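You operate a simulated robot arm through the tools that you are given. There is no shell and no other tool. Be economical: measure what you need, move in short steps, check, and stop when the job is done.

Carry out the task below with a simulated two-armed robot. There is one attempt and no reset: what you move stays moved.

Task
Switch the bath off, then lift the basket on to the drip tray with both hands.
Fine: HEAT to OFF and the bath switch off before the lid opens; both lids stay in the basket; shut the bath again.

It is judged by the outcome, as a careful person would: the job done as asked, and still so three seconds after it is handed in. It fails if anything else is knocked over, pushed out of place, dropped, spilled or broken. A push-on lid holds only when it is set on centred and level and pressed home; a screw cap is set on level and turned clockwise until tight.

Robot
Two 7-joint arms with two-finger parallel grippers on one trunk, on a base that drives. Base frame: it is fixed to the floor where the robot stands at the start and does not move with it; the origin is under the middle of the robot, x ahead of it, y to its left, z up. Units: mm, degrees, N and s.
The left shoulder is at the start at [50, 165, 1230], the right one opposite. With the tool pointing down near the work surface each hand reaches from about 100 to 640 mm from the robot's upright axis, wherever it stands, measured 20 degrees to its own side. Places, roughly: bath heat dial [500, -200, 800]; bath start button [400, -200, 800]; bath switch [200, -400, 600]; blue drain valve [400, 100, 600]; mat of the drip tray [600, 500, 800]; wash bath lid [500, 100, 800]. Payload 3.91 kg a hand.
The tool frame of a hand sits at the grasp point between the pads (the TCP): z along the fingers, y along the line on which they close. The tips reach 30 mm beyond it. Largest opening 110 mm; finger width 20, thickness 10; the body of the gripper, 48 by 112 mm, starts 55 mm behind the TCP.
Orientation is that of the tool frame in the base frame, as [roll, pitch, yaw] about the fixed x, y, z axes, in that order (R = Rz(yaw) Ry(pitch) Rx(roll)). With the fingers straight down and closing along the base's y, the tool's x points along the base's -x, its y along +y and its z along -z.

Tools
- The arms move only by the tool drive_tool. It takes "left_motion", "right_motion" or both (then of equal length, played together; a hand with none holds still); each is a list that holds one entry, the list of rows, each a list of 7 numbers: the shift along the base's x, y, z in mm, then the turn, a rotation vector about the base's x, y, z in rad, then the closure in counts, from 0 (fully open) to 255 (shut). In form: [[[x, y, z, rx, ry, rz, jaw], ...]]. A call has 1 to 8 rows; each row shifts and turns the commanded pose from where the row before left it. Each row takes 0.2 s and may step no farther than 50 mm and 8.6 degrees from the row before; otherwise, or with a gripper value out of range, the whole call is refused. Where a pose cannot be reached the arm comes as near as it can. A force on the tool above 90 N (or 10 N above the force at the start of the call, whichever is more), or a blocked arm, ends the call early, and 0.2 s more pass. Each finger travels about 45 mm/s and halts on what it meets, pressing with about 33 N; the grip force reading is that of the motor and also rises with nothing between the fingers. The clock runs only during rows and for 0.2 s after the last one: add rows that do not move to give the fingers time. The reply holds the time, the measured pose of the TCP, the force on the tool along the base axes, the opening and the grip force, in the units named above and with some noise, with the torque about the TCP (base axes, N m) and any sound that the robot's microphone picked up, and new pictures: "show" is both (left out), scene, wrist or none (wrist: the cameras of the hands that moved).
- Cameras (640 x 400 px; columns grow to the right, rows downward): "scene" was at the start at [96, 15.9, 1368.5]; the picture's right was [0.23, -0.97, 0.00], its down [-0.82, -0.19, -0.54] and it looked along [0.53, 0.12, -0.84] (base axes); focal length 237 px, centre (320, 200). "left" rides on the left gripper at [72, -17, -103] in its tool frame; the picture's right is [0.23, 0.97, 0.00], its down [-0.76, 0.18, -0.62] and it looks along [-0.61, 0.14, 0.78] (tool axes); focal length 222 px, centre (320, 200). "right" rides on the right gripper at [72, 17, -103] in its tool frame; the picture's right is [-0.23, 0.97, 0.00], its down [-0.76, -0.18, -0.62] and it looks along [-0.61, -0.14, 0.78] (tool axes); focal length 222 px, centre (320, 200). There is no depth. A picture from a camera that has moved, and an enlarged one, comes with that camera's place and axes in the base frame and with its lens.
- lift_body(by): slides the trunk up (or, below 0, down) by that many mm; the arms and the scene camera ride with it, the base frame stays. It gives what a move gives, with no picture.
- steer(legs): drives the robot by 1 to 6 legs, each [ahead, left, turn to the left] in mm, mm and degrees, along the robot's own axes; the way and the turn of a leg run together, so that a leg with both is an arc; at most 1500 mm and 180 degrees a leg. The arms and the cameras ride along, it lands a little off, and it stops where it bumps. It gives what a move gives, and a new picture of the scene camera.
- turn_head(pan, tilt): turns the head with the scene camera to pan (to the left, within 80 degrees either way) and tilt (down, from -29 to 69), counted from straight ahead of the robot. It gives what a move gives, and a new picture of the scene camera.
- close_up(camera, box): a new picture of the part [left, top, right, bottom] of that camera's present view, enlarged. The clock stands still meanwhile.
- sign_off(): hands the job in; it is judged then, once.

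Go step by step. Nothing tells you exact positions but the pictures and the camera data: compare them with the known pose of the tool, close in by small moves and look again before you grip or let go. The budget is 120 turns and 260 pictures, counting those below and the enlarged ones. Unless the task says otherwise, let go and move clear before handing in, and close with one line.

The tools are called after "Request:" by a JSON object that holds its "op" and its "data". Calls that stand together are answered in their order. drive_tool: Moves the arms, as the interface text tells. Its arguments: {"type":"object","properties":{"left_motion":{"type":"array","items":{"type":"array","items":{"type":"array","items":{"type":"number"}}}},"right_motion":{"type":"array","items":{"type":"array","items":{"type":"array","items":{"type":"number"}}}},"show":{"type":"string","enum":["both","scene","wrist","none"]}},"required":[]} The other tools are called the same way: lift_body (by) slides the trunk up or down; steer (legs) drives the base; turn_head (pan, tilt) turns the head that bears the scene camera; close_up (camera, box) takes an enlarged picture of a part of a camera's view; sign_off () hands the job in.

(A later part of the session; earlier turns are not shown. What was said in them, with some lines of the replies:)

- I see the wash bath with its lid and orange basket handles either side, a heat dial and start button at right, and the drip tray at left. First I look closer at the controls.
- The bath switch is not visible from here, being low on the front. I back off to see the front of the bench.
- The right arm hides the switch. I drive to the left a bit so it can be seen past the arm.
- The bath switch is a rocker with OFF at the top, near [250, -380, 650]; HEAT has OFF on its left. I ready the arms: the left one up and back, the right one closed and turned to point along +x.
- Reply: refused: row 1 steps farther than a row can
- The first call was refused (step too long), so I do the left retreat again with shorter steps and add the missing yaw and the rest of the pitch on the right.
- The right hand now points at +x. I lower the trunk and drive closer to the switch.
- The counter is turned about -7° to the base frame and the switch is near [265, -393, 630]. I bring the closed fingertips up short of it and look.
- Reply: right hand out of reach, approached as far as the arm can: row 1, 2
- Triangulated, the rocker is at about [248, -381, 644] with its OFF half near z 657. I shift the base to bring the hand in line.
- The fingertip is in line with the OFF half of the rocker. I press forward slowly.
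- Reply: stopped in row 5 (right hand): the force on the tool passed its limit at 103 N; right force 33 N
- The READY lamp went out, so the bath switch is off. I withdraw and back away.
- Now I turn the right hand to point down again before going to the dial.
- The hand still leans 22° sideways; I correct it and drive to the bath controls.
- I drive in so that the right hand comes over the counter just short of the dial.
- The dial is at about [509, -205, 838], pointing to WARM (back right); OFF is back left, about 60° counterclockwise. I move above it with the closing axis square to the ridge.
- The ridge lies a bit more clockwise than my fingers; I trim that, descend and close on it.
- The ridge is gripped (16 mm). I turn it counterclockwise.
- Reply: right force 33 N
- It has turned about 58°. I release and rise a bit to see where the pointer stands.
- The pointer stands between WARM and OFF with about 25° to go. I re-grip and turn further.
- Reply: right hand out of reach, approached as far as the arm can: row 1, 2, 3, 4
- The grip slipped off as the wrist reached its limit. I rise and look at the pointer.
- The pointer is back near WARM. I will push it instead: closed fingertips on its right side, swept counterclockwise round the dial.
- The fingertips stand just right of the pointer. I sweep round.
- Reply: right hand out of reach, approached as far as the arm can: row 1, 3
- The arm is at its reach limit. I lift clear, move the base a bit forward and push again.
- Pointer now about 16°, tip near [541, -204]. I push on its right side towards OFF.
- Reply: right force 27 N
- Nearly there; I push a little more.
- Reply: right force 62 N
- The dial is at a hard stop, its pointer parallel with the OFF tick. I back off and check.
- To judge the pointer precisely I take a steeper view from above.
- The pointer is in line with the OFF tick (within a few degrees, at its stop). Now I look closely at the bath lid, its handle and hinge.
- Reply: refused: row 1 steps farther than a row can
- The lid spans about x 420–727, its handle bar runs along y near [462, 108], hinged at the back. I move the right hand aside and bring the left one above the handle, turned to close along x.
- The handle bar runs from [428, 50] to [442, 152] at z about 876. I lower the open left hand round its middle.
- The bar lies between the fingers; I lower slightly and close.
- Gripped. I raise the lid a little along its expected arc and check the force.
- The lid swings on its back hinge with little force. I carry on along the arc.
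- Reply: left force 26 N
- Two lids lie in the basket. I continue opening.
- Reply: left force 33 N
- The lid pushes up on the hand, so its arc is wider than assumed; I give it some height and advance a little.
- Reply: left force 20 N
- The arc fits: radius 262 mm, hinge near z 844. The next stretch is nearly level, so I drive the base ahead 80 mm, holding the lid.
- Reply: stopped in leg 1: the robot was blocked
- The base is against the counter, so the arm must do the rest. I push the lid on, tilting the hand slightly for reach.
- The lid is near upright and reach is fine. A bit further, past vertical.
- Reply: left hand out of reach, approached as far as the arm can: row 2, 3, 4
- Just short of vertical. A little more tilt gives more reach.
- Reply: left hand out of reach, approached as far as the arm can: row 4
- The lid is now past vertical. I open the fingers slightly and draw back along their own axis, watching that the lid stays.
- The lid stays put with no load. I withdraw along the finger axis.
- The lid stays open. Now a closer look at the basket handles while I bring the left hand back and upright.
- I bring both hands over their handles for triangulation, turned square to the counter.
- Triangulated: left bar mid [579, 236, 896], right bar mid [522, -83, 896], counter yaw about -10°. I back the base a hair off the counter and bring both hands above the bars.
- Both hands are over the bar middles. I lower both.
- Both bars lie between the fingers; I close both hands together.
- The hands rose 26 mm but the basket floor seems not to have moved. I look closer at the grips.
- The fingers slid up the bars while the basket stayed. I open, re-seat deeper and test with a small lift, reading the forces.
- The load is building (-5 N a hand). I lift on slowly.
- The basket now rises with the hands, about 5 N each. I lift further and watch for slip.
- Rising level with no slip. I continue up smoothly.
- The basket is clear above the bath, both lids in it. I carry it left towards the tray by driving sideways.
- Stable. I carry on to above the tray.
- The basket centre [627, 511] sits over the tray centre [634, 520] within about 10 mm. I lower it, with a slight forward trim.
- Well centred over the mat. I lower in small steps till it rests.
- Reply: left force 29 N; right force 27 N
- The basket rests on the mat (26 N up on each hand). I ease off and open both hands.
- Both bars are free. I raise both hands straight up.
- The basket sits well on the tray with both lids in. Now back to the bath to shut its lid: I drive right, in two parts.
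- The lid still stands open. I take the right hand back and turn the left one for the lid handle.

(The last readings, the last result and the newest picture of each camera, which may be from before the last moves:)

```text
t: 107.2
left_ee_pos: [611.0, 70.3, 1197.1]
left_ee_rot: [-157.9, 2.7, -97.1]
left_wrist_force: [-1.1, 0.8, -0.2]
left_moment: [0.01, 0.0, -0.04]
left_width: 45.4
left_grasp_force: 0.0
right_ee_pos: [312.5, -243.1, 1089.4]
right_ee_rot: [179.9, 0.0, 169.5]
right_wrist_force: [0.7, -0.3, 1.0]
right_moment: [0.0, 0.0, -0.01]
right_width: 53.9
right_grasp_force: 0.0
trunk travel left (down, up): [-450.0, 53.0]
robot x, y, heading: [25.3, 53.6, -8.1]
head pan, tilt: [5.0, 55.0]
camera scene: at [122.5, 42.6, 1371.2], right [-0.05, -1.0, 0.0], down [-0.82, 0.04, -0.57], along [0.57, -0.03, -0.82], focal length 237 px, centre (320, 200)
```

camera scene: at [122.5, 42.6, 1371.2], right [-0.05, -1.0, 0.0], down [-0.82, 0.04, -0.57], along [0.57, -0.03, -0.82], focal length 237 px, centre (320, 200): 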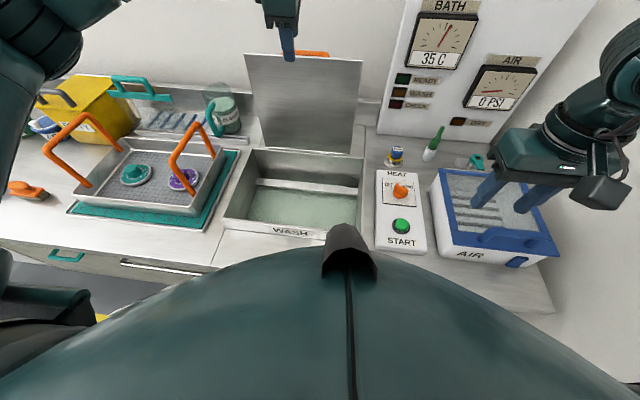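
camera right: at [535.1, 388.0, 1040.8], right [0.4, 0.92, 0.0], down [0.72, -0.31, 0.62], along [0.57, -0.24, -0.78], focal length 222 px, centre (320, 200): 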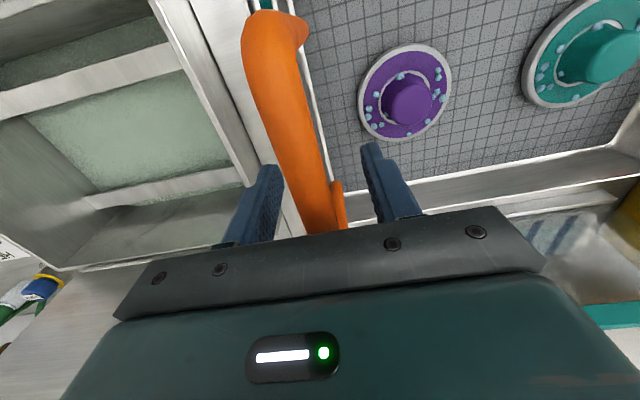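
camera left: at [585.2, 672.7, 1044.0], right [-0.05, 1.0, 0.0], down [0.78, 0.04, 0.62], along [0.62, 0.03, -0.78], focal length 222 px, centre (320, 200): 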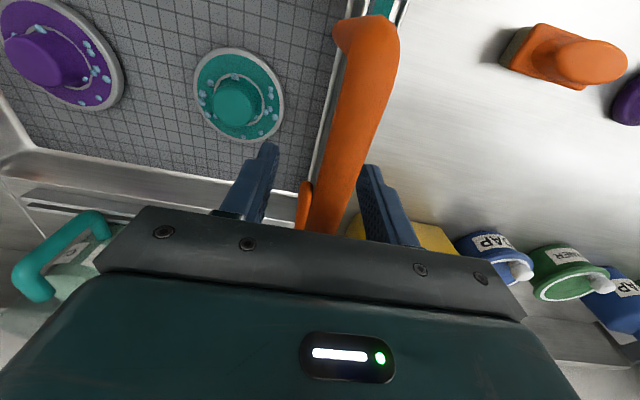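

Now I bring it above the handle, on the line I left by.

Request:
{"op": "drive_tool", "data": {"left_motion": [[[34, -5, 0, 0, 0, 0, 180], [33, -5, -2, 0, 0, 0, 180], [33, -5, -2, 0, 0, 0, 180], [0, 0, 0, 0, 0, 0, 180]]]}}

Request:
{"op": "close_up", "data": {"camera": "scene", "box": [220, 0, 400, 120]}}

Request:
{"op": "close_up", "data": {"camera": "left", "box": [220, 60, 460, 240]}}

```text
t: 108.2
left_ee_pos: [710.2, 58.7, 1194.6]
left_ee_rot: [-157.9, 2.7, -97.1]
left_wrist_force: [0.4, -0.2, -0.3]
left_moment: [-0.01, 0.0, -0.02]
left_width: 32.0
left_grasp_force: 0.0
right_ee_pos: [310.6, -241.9, 1091.5]
right_ee_rot: [179.8, 0.0, 169.6]
right_wrist_force: [-0.6, -0.9, -0.3]
right_moment: [0.0, 0.0, 0.01]
right_width: 54.1
right_grasp_force: 0.0
trunk travel left (down, up): [-450.0, 53.0]
robot x, y, heading: [22.2, 50.3, -8.3]
head pan, tilt: [5.0, 55.0]
camera scene: at [121.9, 43.3, 1371.2], right [-0.05, -1.0, 0.0], down [-0.82, 0.04, -0.57], along [0.57, -0.03, -0.82], focal length 237 px, centre (320, 200)
camera left: at [678.1, -15.1, 1292.4], right [-0.92, -0.1, -0.38], down [-0.31, 0.78, 0.55], along [0.24, 0.62, -0.75], focal length 222 px, centre (320, 200)
```

scene: 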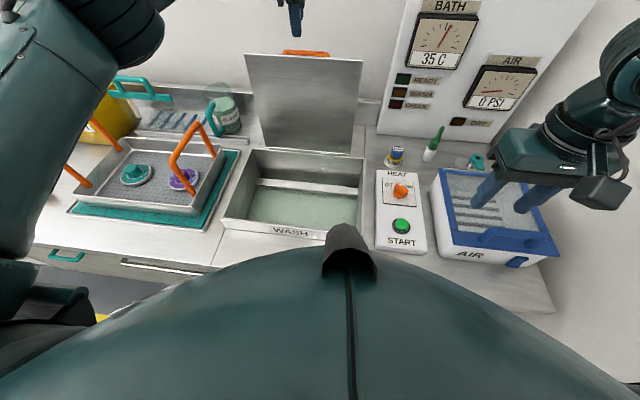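
left: 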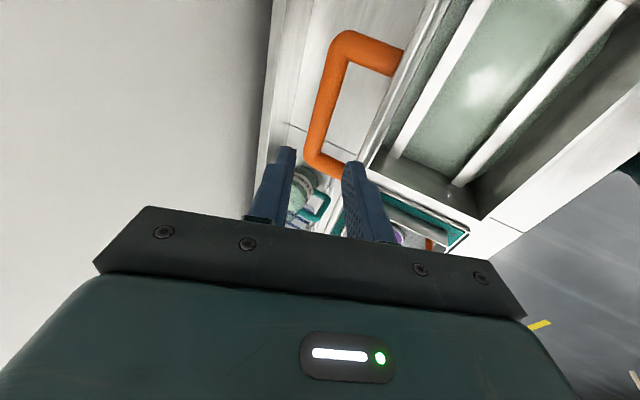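

```text
3.33 times, centred on (310, 60) of scene
camera zoom: at [121.9, 43.3, 1371.2], right [-0.05, -1.0, 0.0], down [-0.82, 0.04, -0.57], along [0.57, -0.03, -0.82], focal length 790 px, centre (353, 667)
```

zoom: 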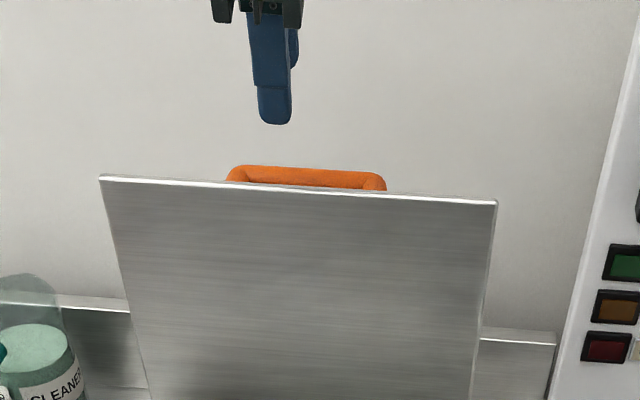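

```text
2.22 times, centred on (340, 150) of left
camera zoom: at [678.1, -15.1, 1292.4], right [-0.92, -0.1, -0.38], down [-0.31, 0.78, 0.55], along [0.24, 0.62, -0.75], focal length 494 px, centre (276, 311)
```

zoom: 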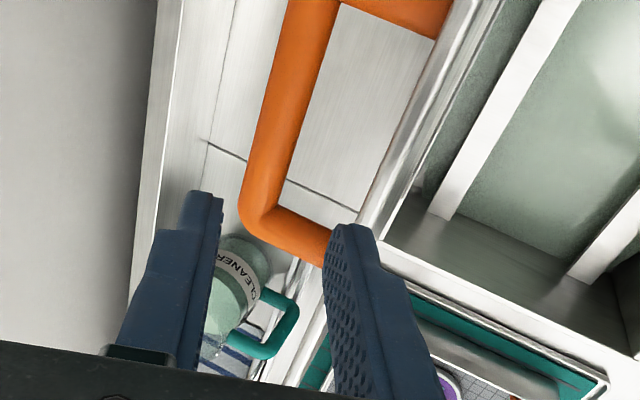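

The bar lies between the fingers' lines. I slide down along the finger axis to the former grip pose.

Request:
{"op": "drive_tool", "data": {"left_motion": [[[1, -10, 0, 0, 0, 0, 180], [9, -1, -24, 0, 0, 0, 180], [9, -1, -24, 0, 0, 0, 180], [9, -1, -24, 0, 0, 0, 180]]]}}

Request:
{"op": "close_up", "data": {"camera": "left", "box": [220, 60, 460, 240]}}

Request:
{"op": "close_up", "data": {"camera": "scene", "box": [220, 0, 400, 120]}}

```text
t: 109.2
left_ee_pos: [739.8, 41.6, 1121.8]
left_ee_rot: [-157.8, 2.7, -97.0]
left_wrist_force: [0.7, 0.2, 1.0]
left_moment: [-0.03, -0.03, 0.01]
left_width: 32.4
left_grasp_force: 0.0
right_ee_pos: [311.5, -242.3, 1090.4]
right_ee_rot: [179.8, -0.1, 169.4]
right_wrist_force: [0.5, 0.1, -0.4]
right_moment: [0.01, 0.02, -0.03]
right_width: 53.8
right_grasp_force: 0.1
trunk travel left (down, up): [-450.0, 53.0]
robot x, y, heading: [22.3, 50.9, -8.0]
head pan, tilt: [5.0, 55.0]
camera scene: at [122.3, 41.9, 1371.2], right [-0.05, -1.0, 0.0], down [-0.82, 0.04, -0.57], along [0.57, -0.03, -0.82], focal length 237 px, centre (320, 200)
camera left: at [707.5, -31.6, 1218.9], right [-0.92, -0.1, -0.38], down [-0.31, 0.78, 0.55], along [0.24, 0.62, -0.75], focal length 222 px, centre (320, 200)
```

scene: 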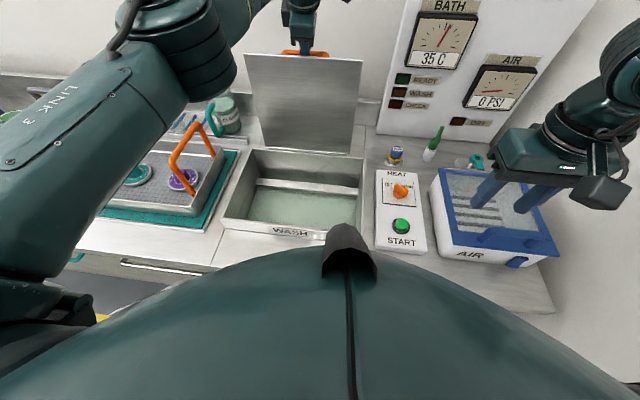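
left: 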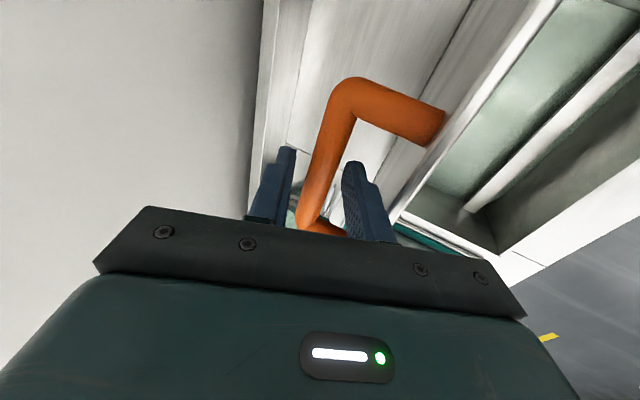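

```text
2.22 times, centred on (340, 150) of left
camera zoom: at [707.5, -31.6, 1218.9], right [-0.92, -0.1, -0.38], down [-0.31, 0.78, 0.55], along [0.24, 0.62, -0.75], focal length 494 px, centre (276, 311)
```

zoom: 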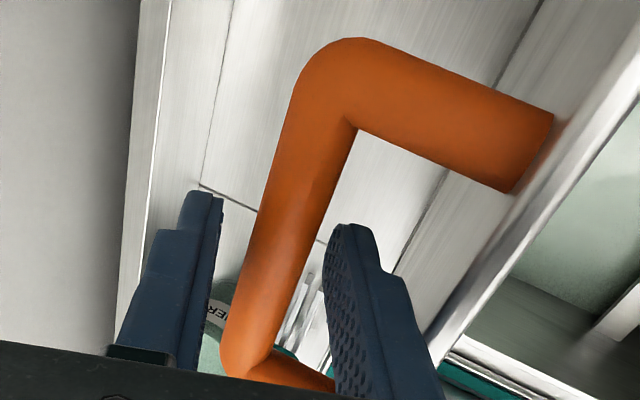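

```text
3.33 times, centred on (310, 60) of scene
camera zoom: at [122.3, 41.9, 1371.2], right [-0.05, -1.0, 0.0], down [-0.82, 0.04, -0.57], along [0.57, -0.03, -0.82], focal length 790 px, centre (353, 667)
```

zoom: 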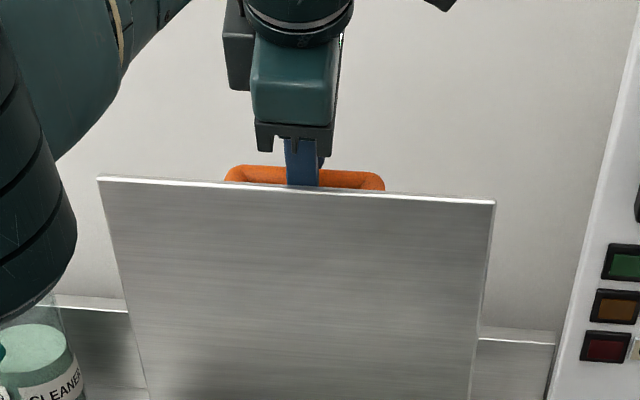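

The fingers straddle the bar. A last bit down, then close.

Request:
{"op": "drive_tool", "data": {"left_motion": [[[5, 0, -12, 0, 0, 0, 180], [4, 0, -11, 0, 0, 0, 180], [0, 0, 0, 0, 0, 0, 255], [0, 0, 0, 0, 0, 0, 255], [0, 0, 0, 0, 0, 0, 255]]], "show": "wrist"}}

```text
t: 110.4
left_ee_pos: [742.4, 44.7, 1099.4]
left_ee_rot: [-157.5, 2.7, -97.2]
left_wrist_force: [5.2, 0.3, 11.5]
left_moment: [0.18, -0.11, -0.91]
left_width: 18.1
left_grasp_force: 44.9
left hand out of reach, approached as far as the arm can: row 2
right_ee_pos: [311.2, -242.8, 1091.6]
right_ee_rot: [179.9, 0.0, 169.5]
right_wrist_force: [0.6, -0.3, 0.1]
right_moment: [0.0, 0.01, 0.01]
right_width: 53.8
right_grasp_force: 0.0
trunk travel left (down, up): [-450.0, 53.0]
robot x, y, heading: [26.1, 50.9, -8.1]
head pan, tilt: [5.0, 55.0]
camera left: at [710.6, -28.6, 1196.3], right [-0.92, -0.1, -0.38], down [-0.31, 0.78, 0.54], along [0.24, 0.62, -0.75], focal length 222 px, centre (320, 200)
```

left: 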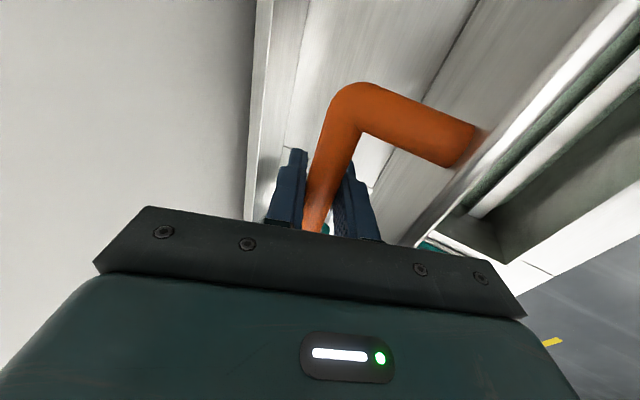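

Gripped. I swing the lid shut along the same arc in reverse, bringing the hand upright on the way.

Request:
{"op": "drive_tool", "data": {"left_motion": [[[-16, 2, 3, 0, 0.07, 0, 255], [-15, 2, 2, 0, 0.07, 0, 255], [-16, 3, 1, 0, 0.07, 0, 255], [-16, 3, 0, 0, 0.07, 0, 255], [-31, 5, -3, 0, 0.06, 0, 255], [-31, 5, -7, 0, 0.05, 0, 255]]], "show": "scene"}}

```text
t: 111.8
left_ee_pos: [671.5, 56.1, 1101.0]
left_ee_rot: [-179.9, 0.1, -97.0]
left_wrist_force: [7.6, 30.8, 10.3]
left_moment: [0.23, -0.14, -0.96]
left_width: 18.9
left_grasp_force: 44.4
left hand out of reach, approached as far as the arm can: row 2, 3, 5, 6
right_ee_pos: [311.5, -238.4, 1092.2]
right_ee_rot: [-179.9, 0.0, 169.6]
right_wrist_force: [0.4, 0.1, 0.3]
right_moment: [-0.03, 0.02, 0.0]
right_width: 54.2
right_grasp_force: 0.1
trunk travel left (down, up): [-450.0, 53.0]
robot x, y, heading: [24.0, 49.3, -8.0]
head pan, tilt: [5.0, 55.0]
camera scene: at [122.0, 47.4, 1371.6], right [-0.05, -1.0, 0.0], down [-0.82, 0.04, -0.57], along [0.57, -0.03, -0.82], focal length 237 px, centre (320, 200)
```

scene: 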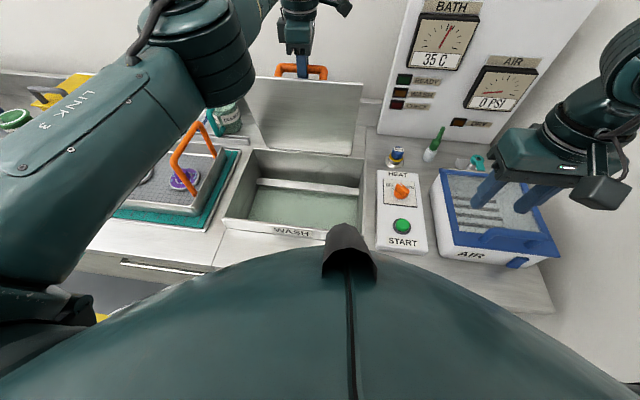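

The lid is coming down; there is some side load, so I trim +y and check where the hand settles.

Request:
{"op": "drive_tool", "data": {"left_motion": [[[0, 4, 0, 0, 0, 0, 255], [0, 3, 0, 0, 0, 0, 255]]], "show": "none"}}

```text
t: 112.4
left_ee_pos: [669.6, 55.8, 1100.8]
left_ee_rot: [-179.8, -0.1, -97.3]
left_wrist_force: [2.0, 23.7, 21.8]
left_moment: [0.51, -0.04, -0.91]
left_width: 18.6
left_grasp_force: 45.0
right_ee_pos: [310.7, -241.3, 1091.9]
right_ee_rot: [-179.9, 0.1, 169.6]
right_wrist_force: [-0.8, 1.5, -1.3]
right_moment: [-0.01, -0.03, -0.01]
right_width: 53.8
right_grasp_force: 0.0
trunk travel left (down, up): [-450.0, 53.0]
robot x, y, heading: [22.5, 48.7, -8.1]
head pan, tilt: [5.0, 55.0]
```

Request:
{"op": "drive_tool", "data": {"left_motion": [[[-15, 5, 3, 0, 0, 0, 255], [-16, 4, 0, 0, 0, 0, 255], [-15, 3, -2, 0, 0, 0, 255], [-15, 3, -4, 0, 0, 0, 255]]], "show": "scene"}}

```text
t: 113.4
left_ee_pos: [668.8, 52.8, 1099.5]
left_ee_rot: [-179.8, -0.1, -97.2]
left_wrist_force: [3.6, 24.9, 25.1]
left_moment: [-0.16, 0.04, -0.97]
left_width: 18.9
left_grasp_force: 45.2
left hand out of reach, approached as far as the arm can: row 1, 2, 3, 4
right_ee_pos: [309.5, -239.0, 1092.2]
right_ee_rot: [179.9, 0.1, 169.7]
right_wrist_force: [0.3, -0.7, -1.2]
right_moment: [0.01, -0.03, 0.01]
right_width: 53.8
right_grasp_force: 0.1
trunk travel left (down, up): [-450.0, 53.0]
robot x, y, heading: [21.5, 50.5, -7.8]
head pan, tilt: [5.0, 55.0]
camera scene: at [119.8, 46.4, 1371.6], right [-0.05, -1.0, 0.0], down [-0.82, 0.04, -0.58], along [0.57, -0.03, -0.82], focal length 237 px, centre (320, 200)
```

scene: 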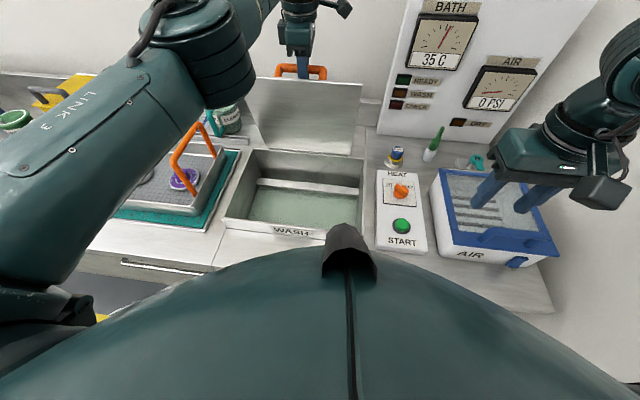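

The arm is stuck at a joint limit, while the next stretch of the arc is nearly level; I use the base to pull back 50 mm.

Request:
{"op": "steer", "data": {"legs": [[-50, 0, 0]]}}

```text
t: 114.4
left_ee_pos: [622.6, 59.3, 1091.0]
left_ee_rot: [179.4, -0.2, -97.2]
left_wrist_force: [5.9, 18.7, -26.3]
left_moment: [-0.07, 0.13, -1.05]
left_width: 18.6
left_grasp_force: 45.3
right_ee_pos: [265.4, -231.9, 1090.6]
right_ee_rot: [180.0, -0.2, 169.7]
right_wrist_force: [0.1, 0.3, -1.1]
right_moment: [-0.01, -0.02, -0.03]
right_width: 54.2
right_grasp_force: 0.1
trunk travel left (down, up): [-450.0, 53.0]
robot x, y, heading: [-25.5, 57.4, -8.1]
head pan, tilt: [5.0, 55.0]
camera scene: at [77.1, 52.6, 1370.5], right [-0.05, -1.0, 0.0], down [-0.82, 0.04, -0.57], along [0.57, -0.03, -0.82], focal length 237 px, centre (320, 200)
```

scene: 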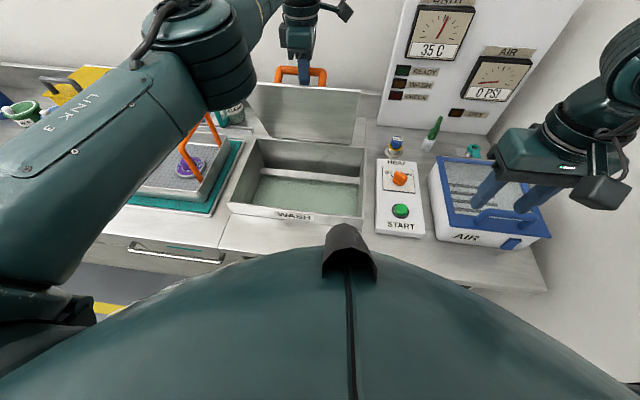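

Request:
{"op": "drive_tool", "data": {"left_motion": [[[-8, 2, -6, 0, 0, 0, 255], [-10, 2, -4, 0, 0, 0, 255]]], "show": "none"}}

```text
t: 115.0
left_ee_pos: [622.1, 59.2, 1089.1]
left_ee_rot: [179.4, 0.1, -97.1]
left_wrist_force: [3.3, 7.9, -16.9]
left_moment: [-0.26, 0.14, -0.96]
left_width: 19.0
left_grasp_force: 45.4
left hand out of reach, approached as far as the arm can: row 1, 2
right_ee_pos: [265.2, -233.1, 1089.9]
right_ee_rot: [180.0, -0.1, 169.6]
right_wrist_force: [0.4, -0.2, 0.1]
right_moment: [0.03, 0.03, -0.03]
right_width: 54.1
right_grasp_force: 0.1
trunk travel left (down, up): [-450.0, 53.0]
robot x, y, heading: [-25.3, 56.7, -8.0]
head pan, tilt: [5.0, 55.0]
```

The arm does not follow downwards; the trouble began when I untilted. I try tilting the hand a little again while moving on.

Request:
{"op": "drive_tool", "data": {"left_motion": [[[-3, 1, -1, 0, -0.07, 0, 255], [-6, 1, -2, 0, -0.07, 0, 255], [-8, 2, -3, 0, 0, 0, 255]]], "show": "scene"}}

```text
t: 115.8
left_ee_pos: [634.2, 52.4, 1099.3]
left_ee_rot: [-171.9, 1.0, -97.2]
left_wrist_force: [4.6, 18.9, -6.7]
left_moment: [0.05, -0.19, -0.98]
left_width: 18.4
left_grasp_force: 45.8
left hand out of reach, approached as far as the arm can: row 1, 2, 3
right_ee_pos: [264.9, -232.5, 1090.2]
right_ee_rot: [-179.9, 0.0, 169.7]
right_wrist_force: [-0.9, -0.9, -0.8]
right_moment: [-0.01, 0.0, -0.05]
right_width: 54.1
right_grasp_force: 0.0
trunk travel left (down, up): [-450.0, 53.0]
robot x, y, heading: [-25.9, 53.9, -8.0]
head pan, tilt: [5.0, 55.0]
camera scene: at [75.0, 52.5, 1371.4], right [-0.05, -1.0, 0.0], down [-0.82, 0.04, -0.57], along [0.57, -0.03, -0.82], focal length 237 px, centre (320, 200)
```

scene: 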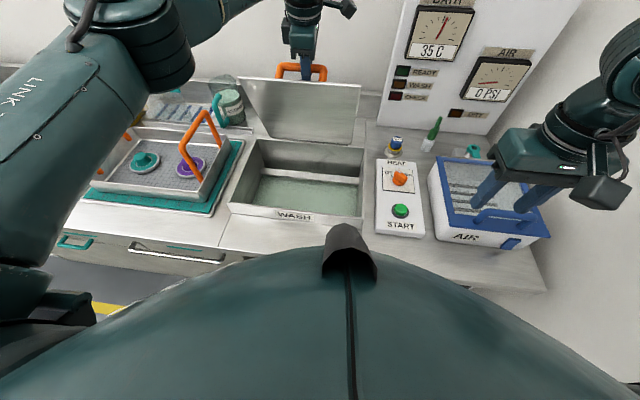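

Request:
{"op": "drive_tool", "data": {"left_motion": [[[-10, 2, -3, 0, 0, 0, 255], [-10, 2, -4, 0, 0, 0, 255], [-10, 2, -5, 0, 0, 0, 255]]], "show": "none"}}

```text
t: 116.6
left_ee_pos: [600.9, 59.1, 1088.9]
left_ee_rot: [-172.2, 0.9, -97.0]
left_wrist_force: [1.7, 21.2, 10.0]
left_moment: [0.48, -0.26, -0.97]
left_width: 19.1
left_grasp_force: 44.9
right_ee_pos: [262.1, -232.3, 1091.1]
right_ee_rot: [180.0, 0.1, 169.8]
right_wrist_force: [0.2, -0.1, -0.1]
right_moment: [0.01, -0.02, 0.01]
right_width: 53.9
right_grasp_force: 0.0
trunk travel left (down, up): [-450.0, 53.0]
robot x, y, heading: [-26.2, 61.3, -7.9]
head pan, tilt: [5.0, 55.0]
```

It moves freely again and is on the arc. I continue down.

Request:
{"op": "drive_tool", "data": {"left_motion": [[[-15, 5, -6, 0, 0, 0, 255], [-15, 5, -7, 0, 0, 0, 255], [-14, 5, -8, 0, 0, 0, 255], [-13, 5, -8, 0, 0, 0, 255], [-13, 4, -10, 0, 0, 0, 255], [-12, 4, -10, 0, 0, 0, 255]]], "show": "scene"}}

```text
t: 118.0
left_ee_pos: [517.3, 75.4, 1035.0]
left_ee_rot: [-172.3, 0.6, -97.7]
left_wrist_force: [-4.1, -23.9, 0.0]
left_moment: [-0.25, -0.1, -1.01]
left_width: 18.3
left_grasp_force: 45.5
right_ee_pos: [262.9, -238.1, 1091.0]
right_ee_rot: [179.8, 0.0, 169.5]
right_wrist_force: [0.8, -0.6, 0.0]
right_moment: [-0.01, -0.02, 0.02]
right_width: 54.1
right_grasp_force: 0.1
trunk travel left (down, up): [-450.0, 53.0]
robot x, y, heading: [-22.6, 61.3, -8.2]
head pan, tilt: [5.0, 55.0]
camera scene: at [72.7, 46.2, 1371.2], right [-0.05, -1.0, 0.0], down [-0.82, 0.04, -0.57], along [0.57, -0.03, -0.82], focal length 237 px, centre (320, 200)
```

scene: 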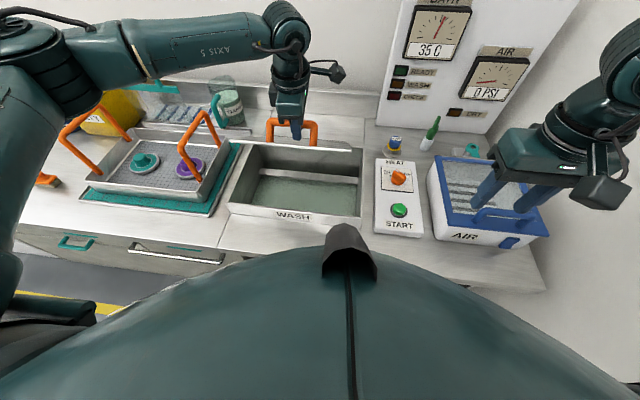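

On the arc. I go on lowering.

Request:
{"op": "drive_tool", "data": {"left_motion": [[[-12, -1, -10, 0, 0.04, 0, 255], [-11, 1, -11, 0, 0.04, 0, 255], [-10, 2, -12, 0, 0.04, 0, 255], [-10, 2, -13, 0, 0.02, 0, 255], [-8, 1, -13, 0, 0, 0, 255], [-8, 1, -14, 0, 0, 0, 255], [-7, 1, -14, 0, 0, 0, 255], [-6, 1, -14, 0, 0, 0, 255]]], "show": "scene"}}

Request:
{"op": "close_up", "data": {"camera": "scene", "box": [200, 100, 400, 240]}}

```text
t: 119.8
left_ee_pos: [445.6, 92.7, 934.4]
left_ee_rot: [179.5, 0.1, -97.2]
left_wrist_force: [-1.0, -10.2, -0.6]
left_moment: [0.34, -0.1, -0.9]
left_width: 18.7
left_grasp_force: 44.4
right_ee_pos: [263.8, -235.1, 1089.5]
right_ee_rot: [179.7, 0.0, 169.7]
right_wrist_force: [-0.2, 0.2, -0.6]
right_moment: [0.0, 0.0, -0.02]
right_width: 53.8
right_grasp_force: 0.1
trunk travel left (down, up): [-450.0, 53.0]
robot x, y, heading: [-29.3, 59.6, -7.9]
head pan, tilt: [5.0, 55.0]
camera scene: at [73.2, 48.6, 1371.2], right [-0.05, -1.0, 0.0], down [-0.82, 0.04, -0.57], along [0.57, -0.03, -0.82], focal length 237 px, centre (320, 200)
```

scene: 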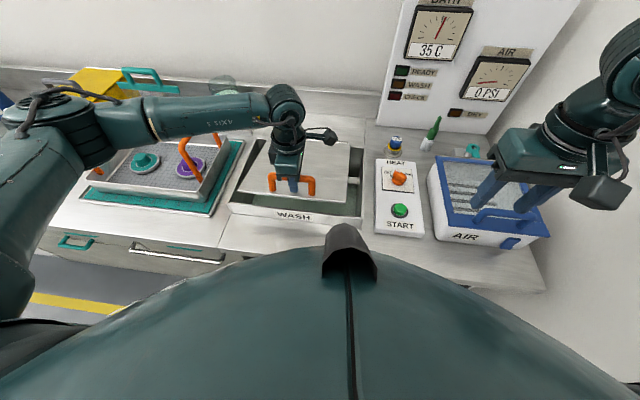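

```text
2.86 times, centred on (300, 170) of scene
camera zoom: at [73.2, 48.6, 1371.2], right [-0.05, -1.0, 0.0], down [-0.82, 0.04, -0.57], along [0.57, -0.03, -0.82], focal length 678 px, centre (377, 286)
```

zoom: 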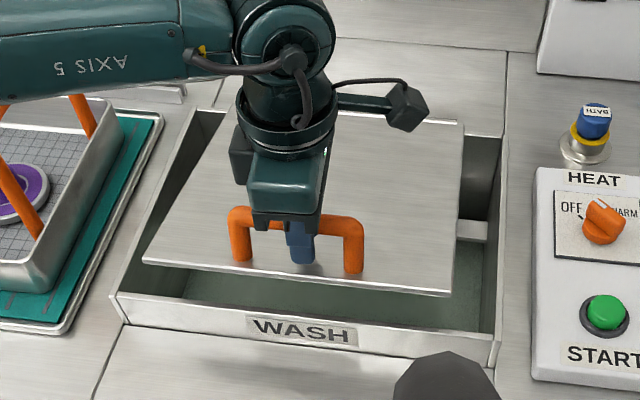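

Almost shut. I lower the last part gently until it seats.

Request:
{"op": "drive_tool", "data": {"left_motion": [[[-4, 1, -12, 0, 0, 0, 255], [-3, 1, -12, 0, 0, 0, 255], [-2, 0, -10, 0, 0, 0, 255], [-1, 0, -8, 0, 0, 0, 255], [0, 0, -6, 0, 0, 0, 255], [0, 0, -4, 0, 0, 0, 255]]], "show": "scene"}}

Request:
{"op": "close_up", "data": {"camera": "scene", "box": [200, 100, 400, 240]}}

```text
t: 121.2
left_ee_pos: [432.7, 95.7, 883.1]
left_ee_rot: [179.3, 0.2, -97.3]
left_wrist_force: [-31.0, 8.9, 4.9]
left_moment: [0.53, -0.33, -0.95]
left_width: 18.5
left_grasp_force: 44.9
right_ee_pos: [260.7, -233.6, 1090.9]
right_ee_rot: [179.9, 0.1, 169.7]
right_wrist_force: [0.0, 0.2, 0.5]
right_moment: [0.0, -0.02, 0.0]
right_width: 53.9
right_grasp_force: 0.1
trunk travel left (down, up): [-450.0, 53.0]
robot x, y, heading: [-24.7, 55.3, -8.0]
head pan, tilt: [5.0, 55.0]
camera scene: at [69.3, 50.8, 1371.6], right [-0.05, -1.0, 0.0], down [-0.82, 0.04, -0.58], along [0.58, -0.03, -0.82], focal length 237 px, centre (320, 200)
```

scene: 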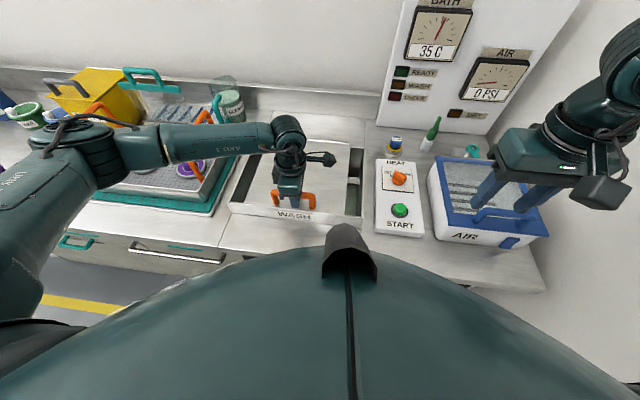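

```text
2.86 times, centred on (300, 170) of scene
camera zoom: at [69.3, 50.8, 1371.6], right [-0.05, -1.0, 0.0], down [-0.82, 0.04, -0.58], along [0.58, -0.03, -0.82], focal length 678 px, centre (377, 286)
```

zoom: 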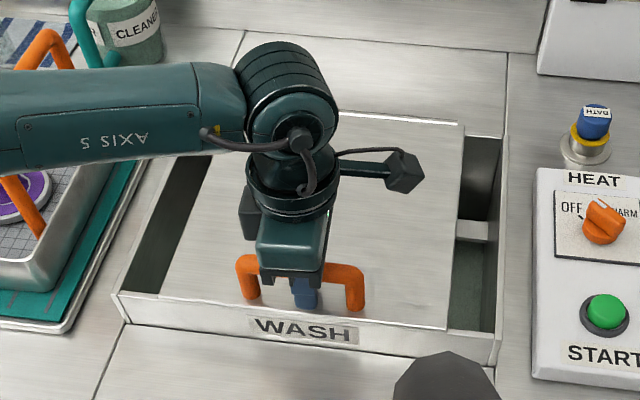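

The lid is seated. I open the left hand and rise, then check lid, basket and dial.

Request:
{"op": "drive_tool", "data": {"left_motion": [[[0, 0, 0, 0, 0, 0, 190], [0, 0, 0, 0, 0, 0, 140], [0, 0, 0, 0, 0, 0, 120], [0, 0, 10, 0, 0, 0, 120], [0, 0, 25, 0, 0, 0, 120], [0, 0, 40, 0, 0, 0, 120], [0, 0, 45, 0, 0, 0, 120], [0, 0, 45, 0, 0, 0, 120]]], "show": "scene"}}

Request:
{"op": "steer", "data": {"legs": [[-250, 100, 0]]}}

Request:
{"op": "close_up", "data": {"camera": "scene", "box": [140, 60, 420, 240]}}

```text
t: 123.0
left_ee_pos: [435.4, 94.8, 1045.4]
left_ee_rot: [179.6, 0.0, -97.2]
left_wrist_force: [0.3, 0.8, 0.7]
left_moment: [-0.01, 0.0, 0.0]
left_width: 58.3
left_grasp_force: 0.0
right_ee_pos: [263.0, -234.1, 1091.0]
right_ee_rot: [179.9, 0.0, 169.6]
right_wrist_force: [0.2, 0.1, 0.4]
right_moment: [0.02, 0.0, 0.02]
right_width: 53.8
right_grasp_force: 0.1
trunk travel left (down, up): [-450.0, 53.0]
robot x, y, heading: [-23.1, 56.4, -7.9]
head pan, tilt: [5.0, 55.0]
camera scene: at [73.0, 49.7, 1371.2], right [-0.05, -1.0, 0.0], down [-0.82, 0.04, -0.57], along [0.57, -0.03, -0.82], focal length 237 px, centre (320, 200)
```

scene: 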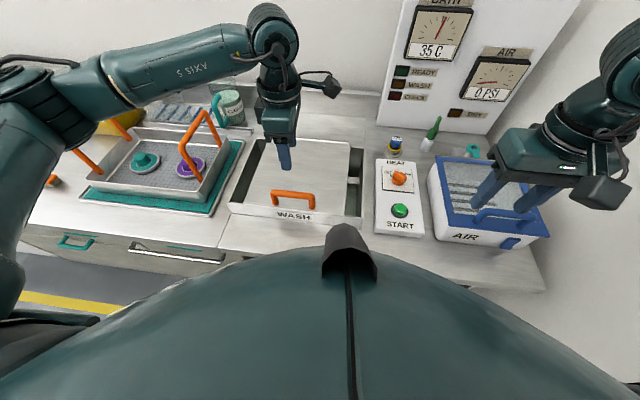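

```text
t: 124.9
left_ee_pos: [203.3, 225.7, 1046.5]
left_ee_rot: [179.8, 0.0, -97.5]
left_wrist_force: [-1.0, 0.8, -0.3]
left_moment: [-0.03, -0.01, 0.0]
left_width: 58.5
left_grasp_force: 0.0
right_ee_pos: [26.2, -102.0, 1090.9]
right_ee_rot: [180.0, 0.0, 169.3]
right_wrist_force: [0.7, -0.5, -0.2]
right_moment: [-0.06, -0.01, -0.03]
right_width: 53.9
right_grasp_force: 0.1
trunk travel left (down, up): [-450.0, 53.0]
robot x, y, heading: [-258.6, 193.7, -8.3]
head pan, tilt: [5.0, 55.0]
camera scene: at [-161.1, 183.0, 1371.3], right [-0.06, -1.0, 0.0], down [-0.82, 0.05, -0.57], along [0.57, -0.03, -0.82], focal length 237 px, centre (320, 200)
```

scene: 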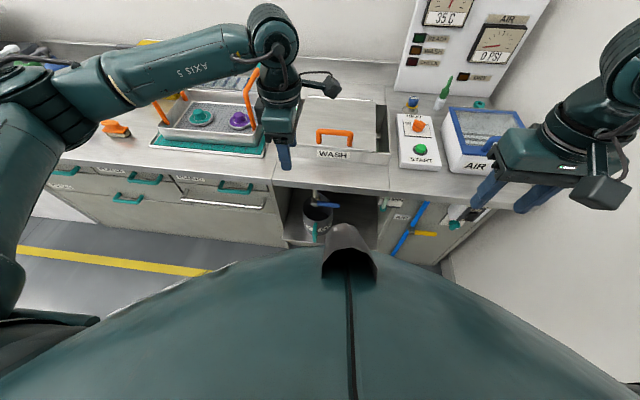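

```text
2.22 times, centred on (280, 150) of scene
camera zoom: at [-161.1, 183.0, 1371.3], right [-0.06, -1.0, 0.0], down [-0.82, 0.05, -0.57], along [0.57, -0.03, -0.82], focal length 527 px, centre (409, 311)
```

zoom: 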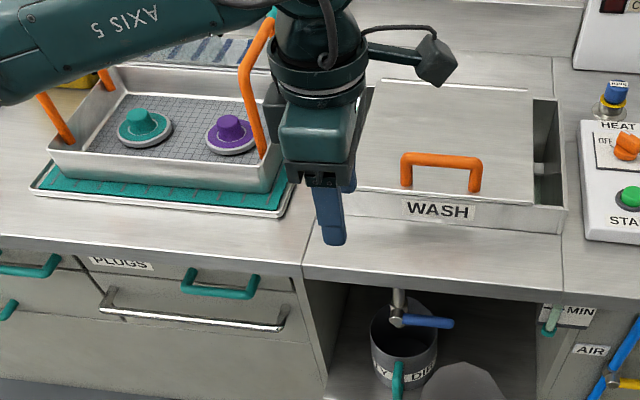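

The basket sits on the tray, both lids inside, and the bath lid is shut. A last check of dial, switch and lamps.

Request:
{"op": "close_up", "data": {"camera": "scene", "box": [380, 20, 500, 170]}}

Request:
{"op": "close_up", "data": {"camera": "scene", "box": [400, 105, 440, 140]}}

```text
2.67 times, centred on (440, 95) of scene
camera zoom: at [-161.1, 183.0, 1371.3], right [-0.06, -1.0, 0.0], down [-0.82, 0.05, -0.57], along [0.57, -0.03, -0.82], focal length 632 px, centre (0, 480)
```

zoom: 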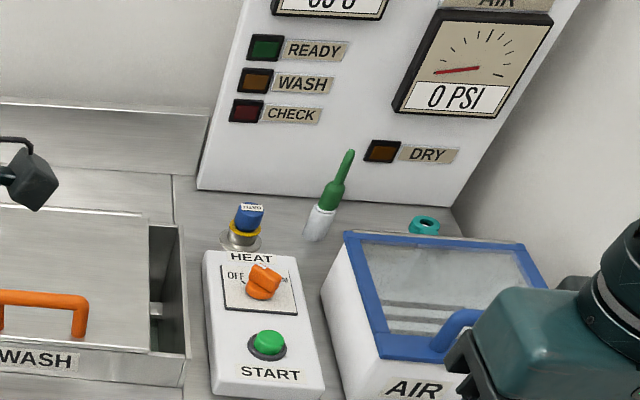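

```text
11.43 times, centred on (420, 122) of scene
camera zoom: at [-161.1, 183.0, 1371.3], right [-0.06, -1.0, 0.0], down [-0.82, 0.05, -0.57], along [0.57, -0.03, -0.82], focal length 2710 px, centre (-823, 1086)
```

zoom: 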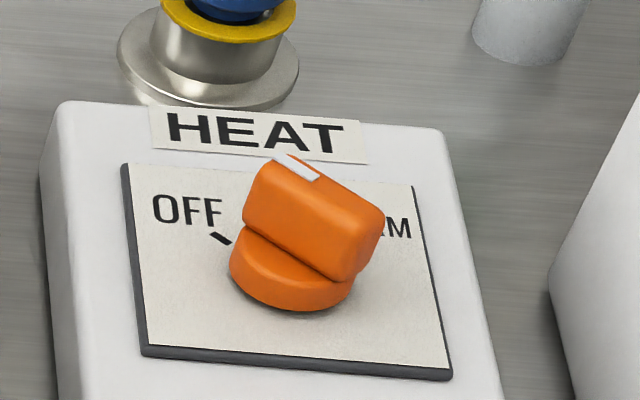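

The HEAT dial is parallel to its OFF tick, the READY lamp is out, the bath is shut and the basket rests on the tray.

Request:
{"op": "sign_off", "data": {}}

```text
The job is handed in.
```

I switched the bath off (HEAT to OFF and the bath switch off before opening the lid), set the basket on the drip tray with both lids in it, shut the bath, and handed the job in.
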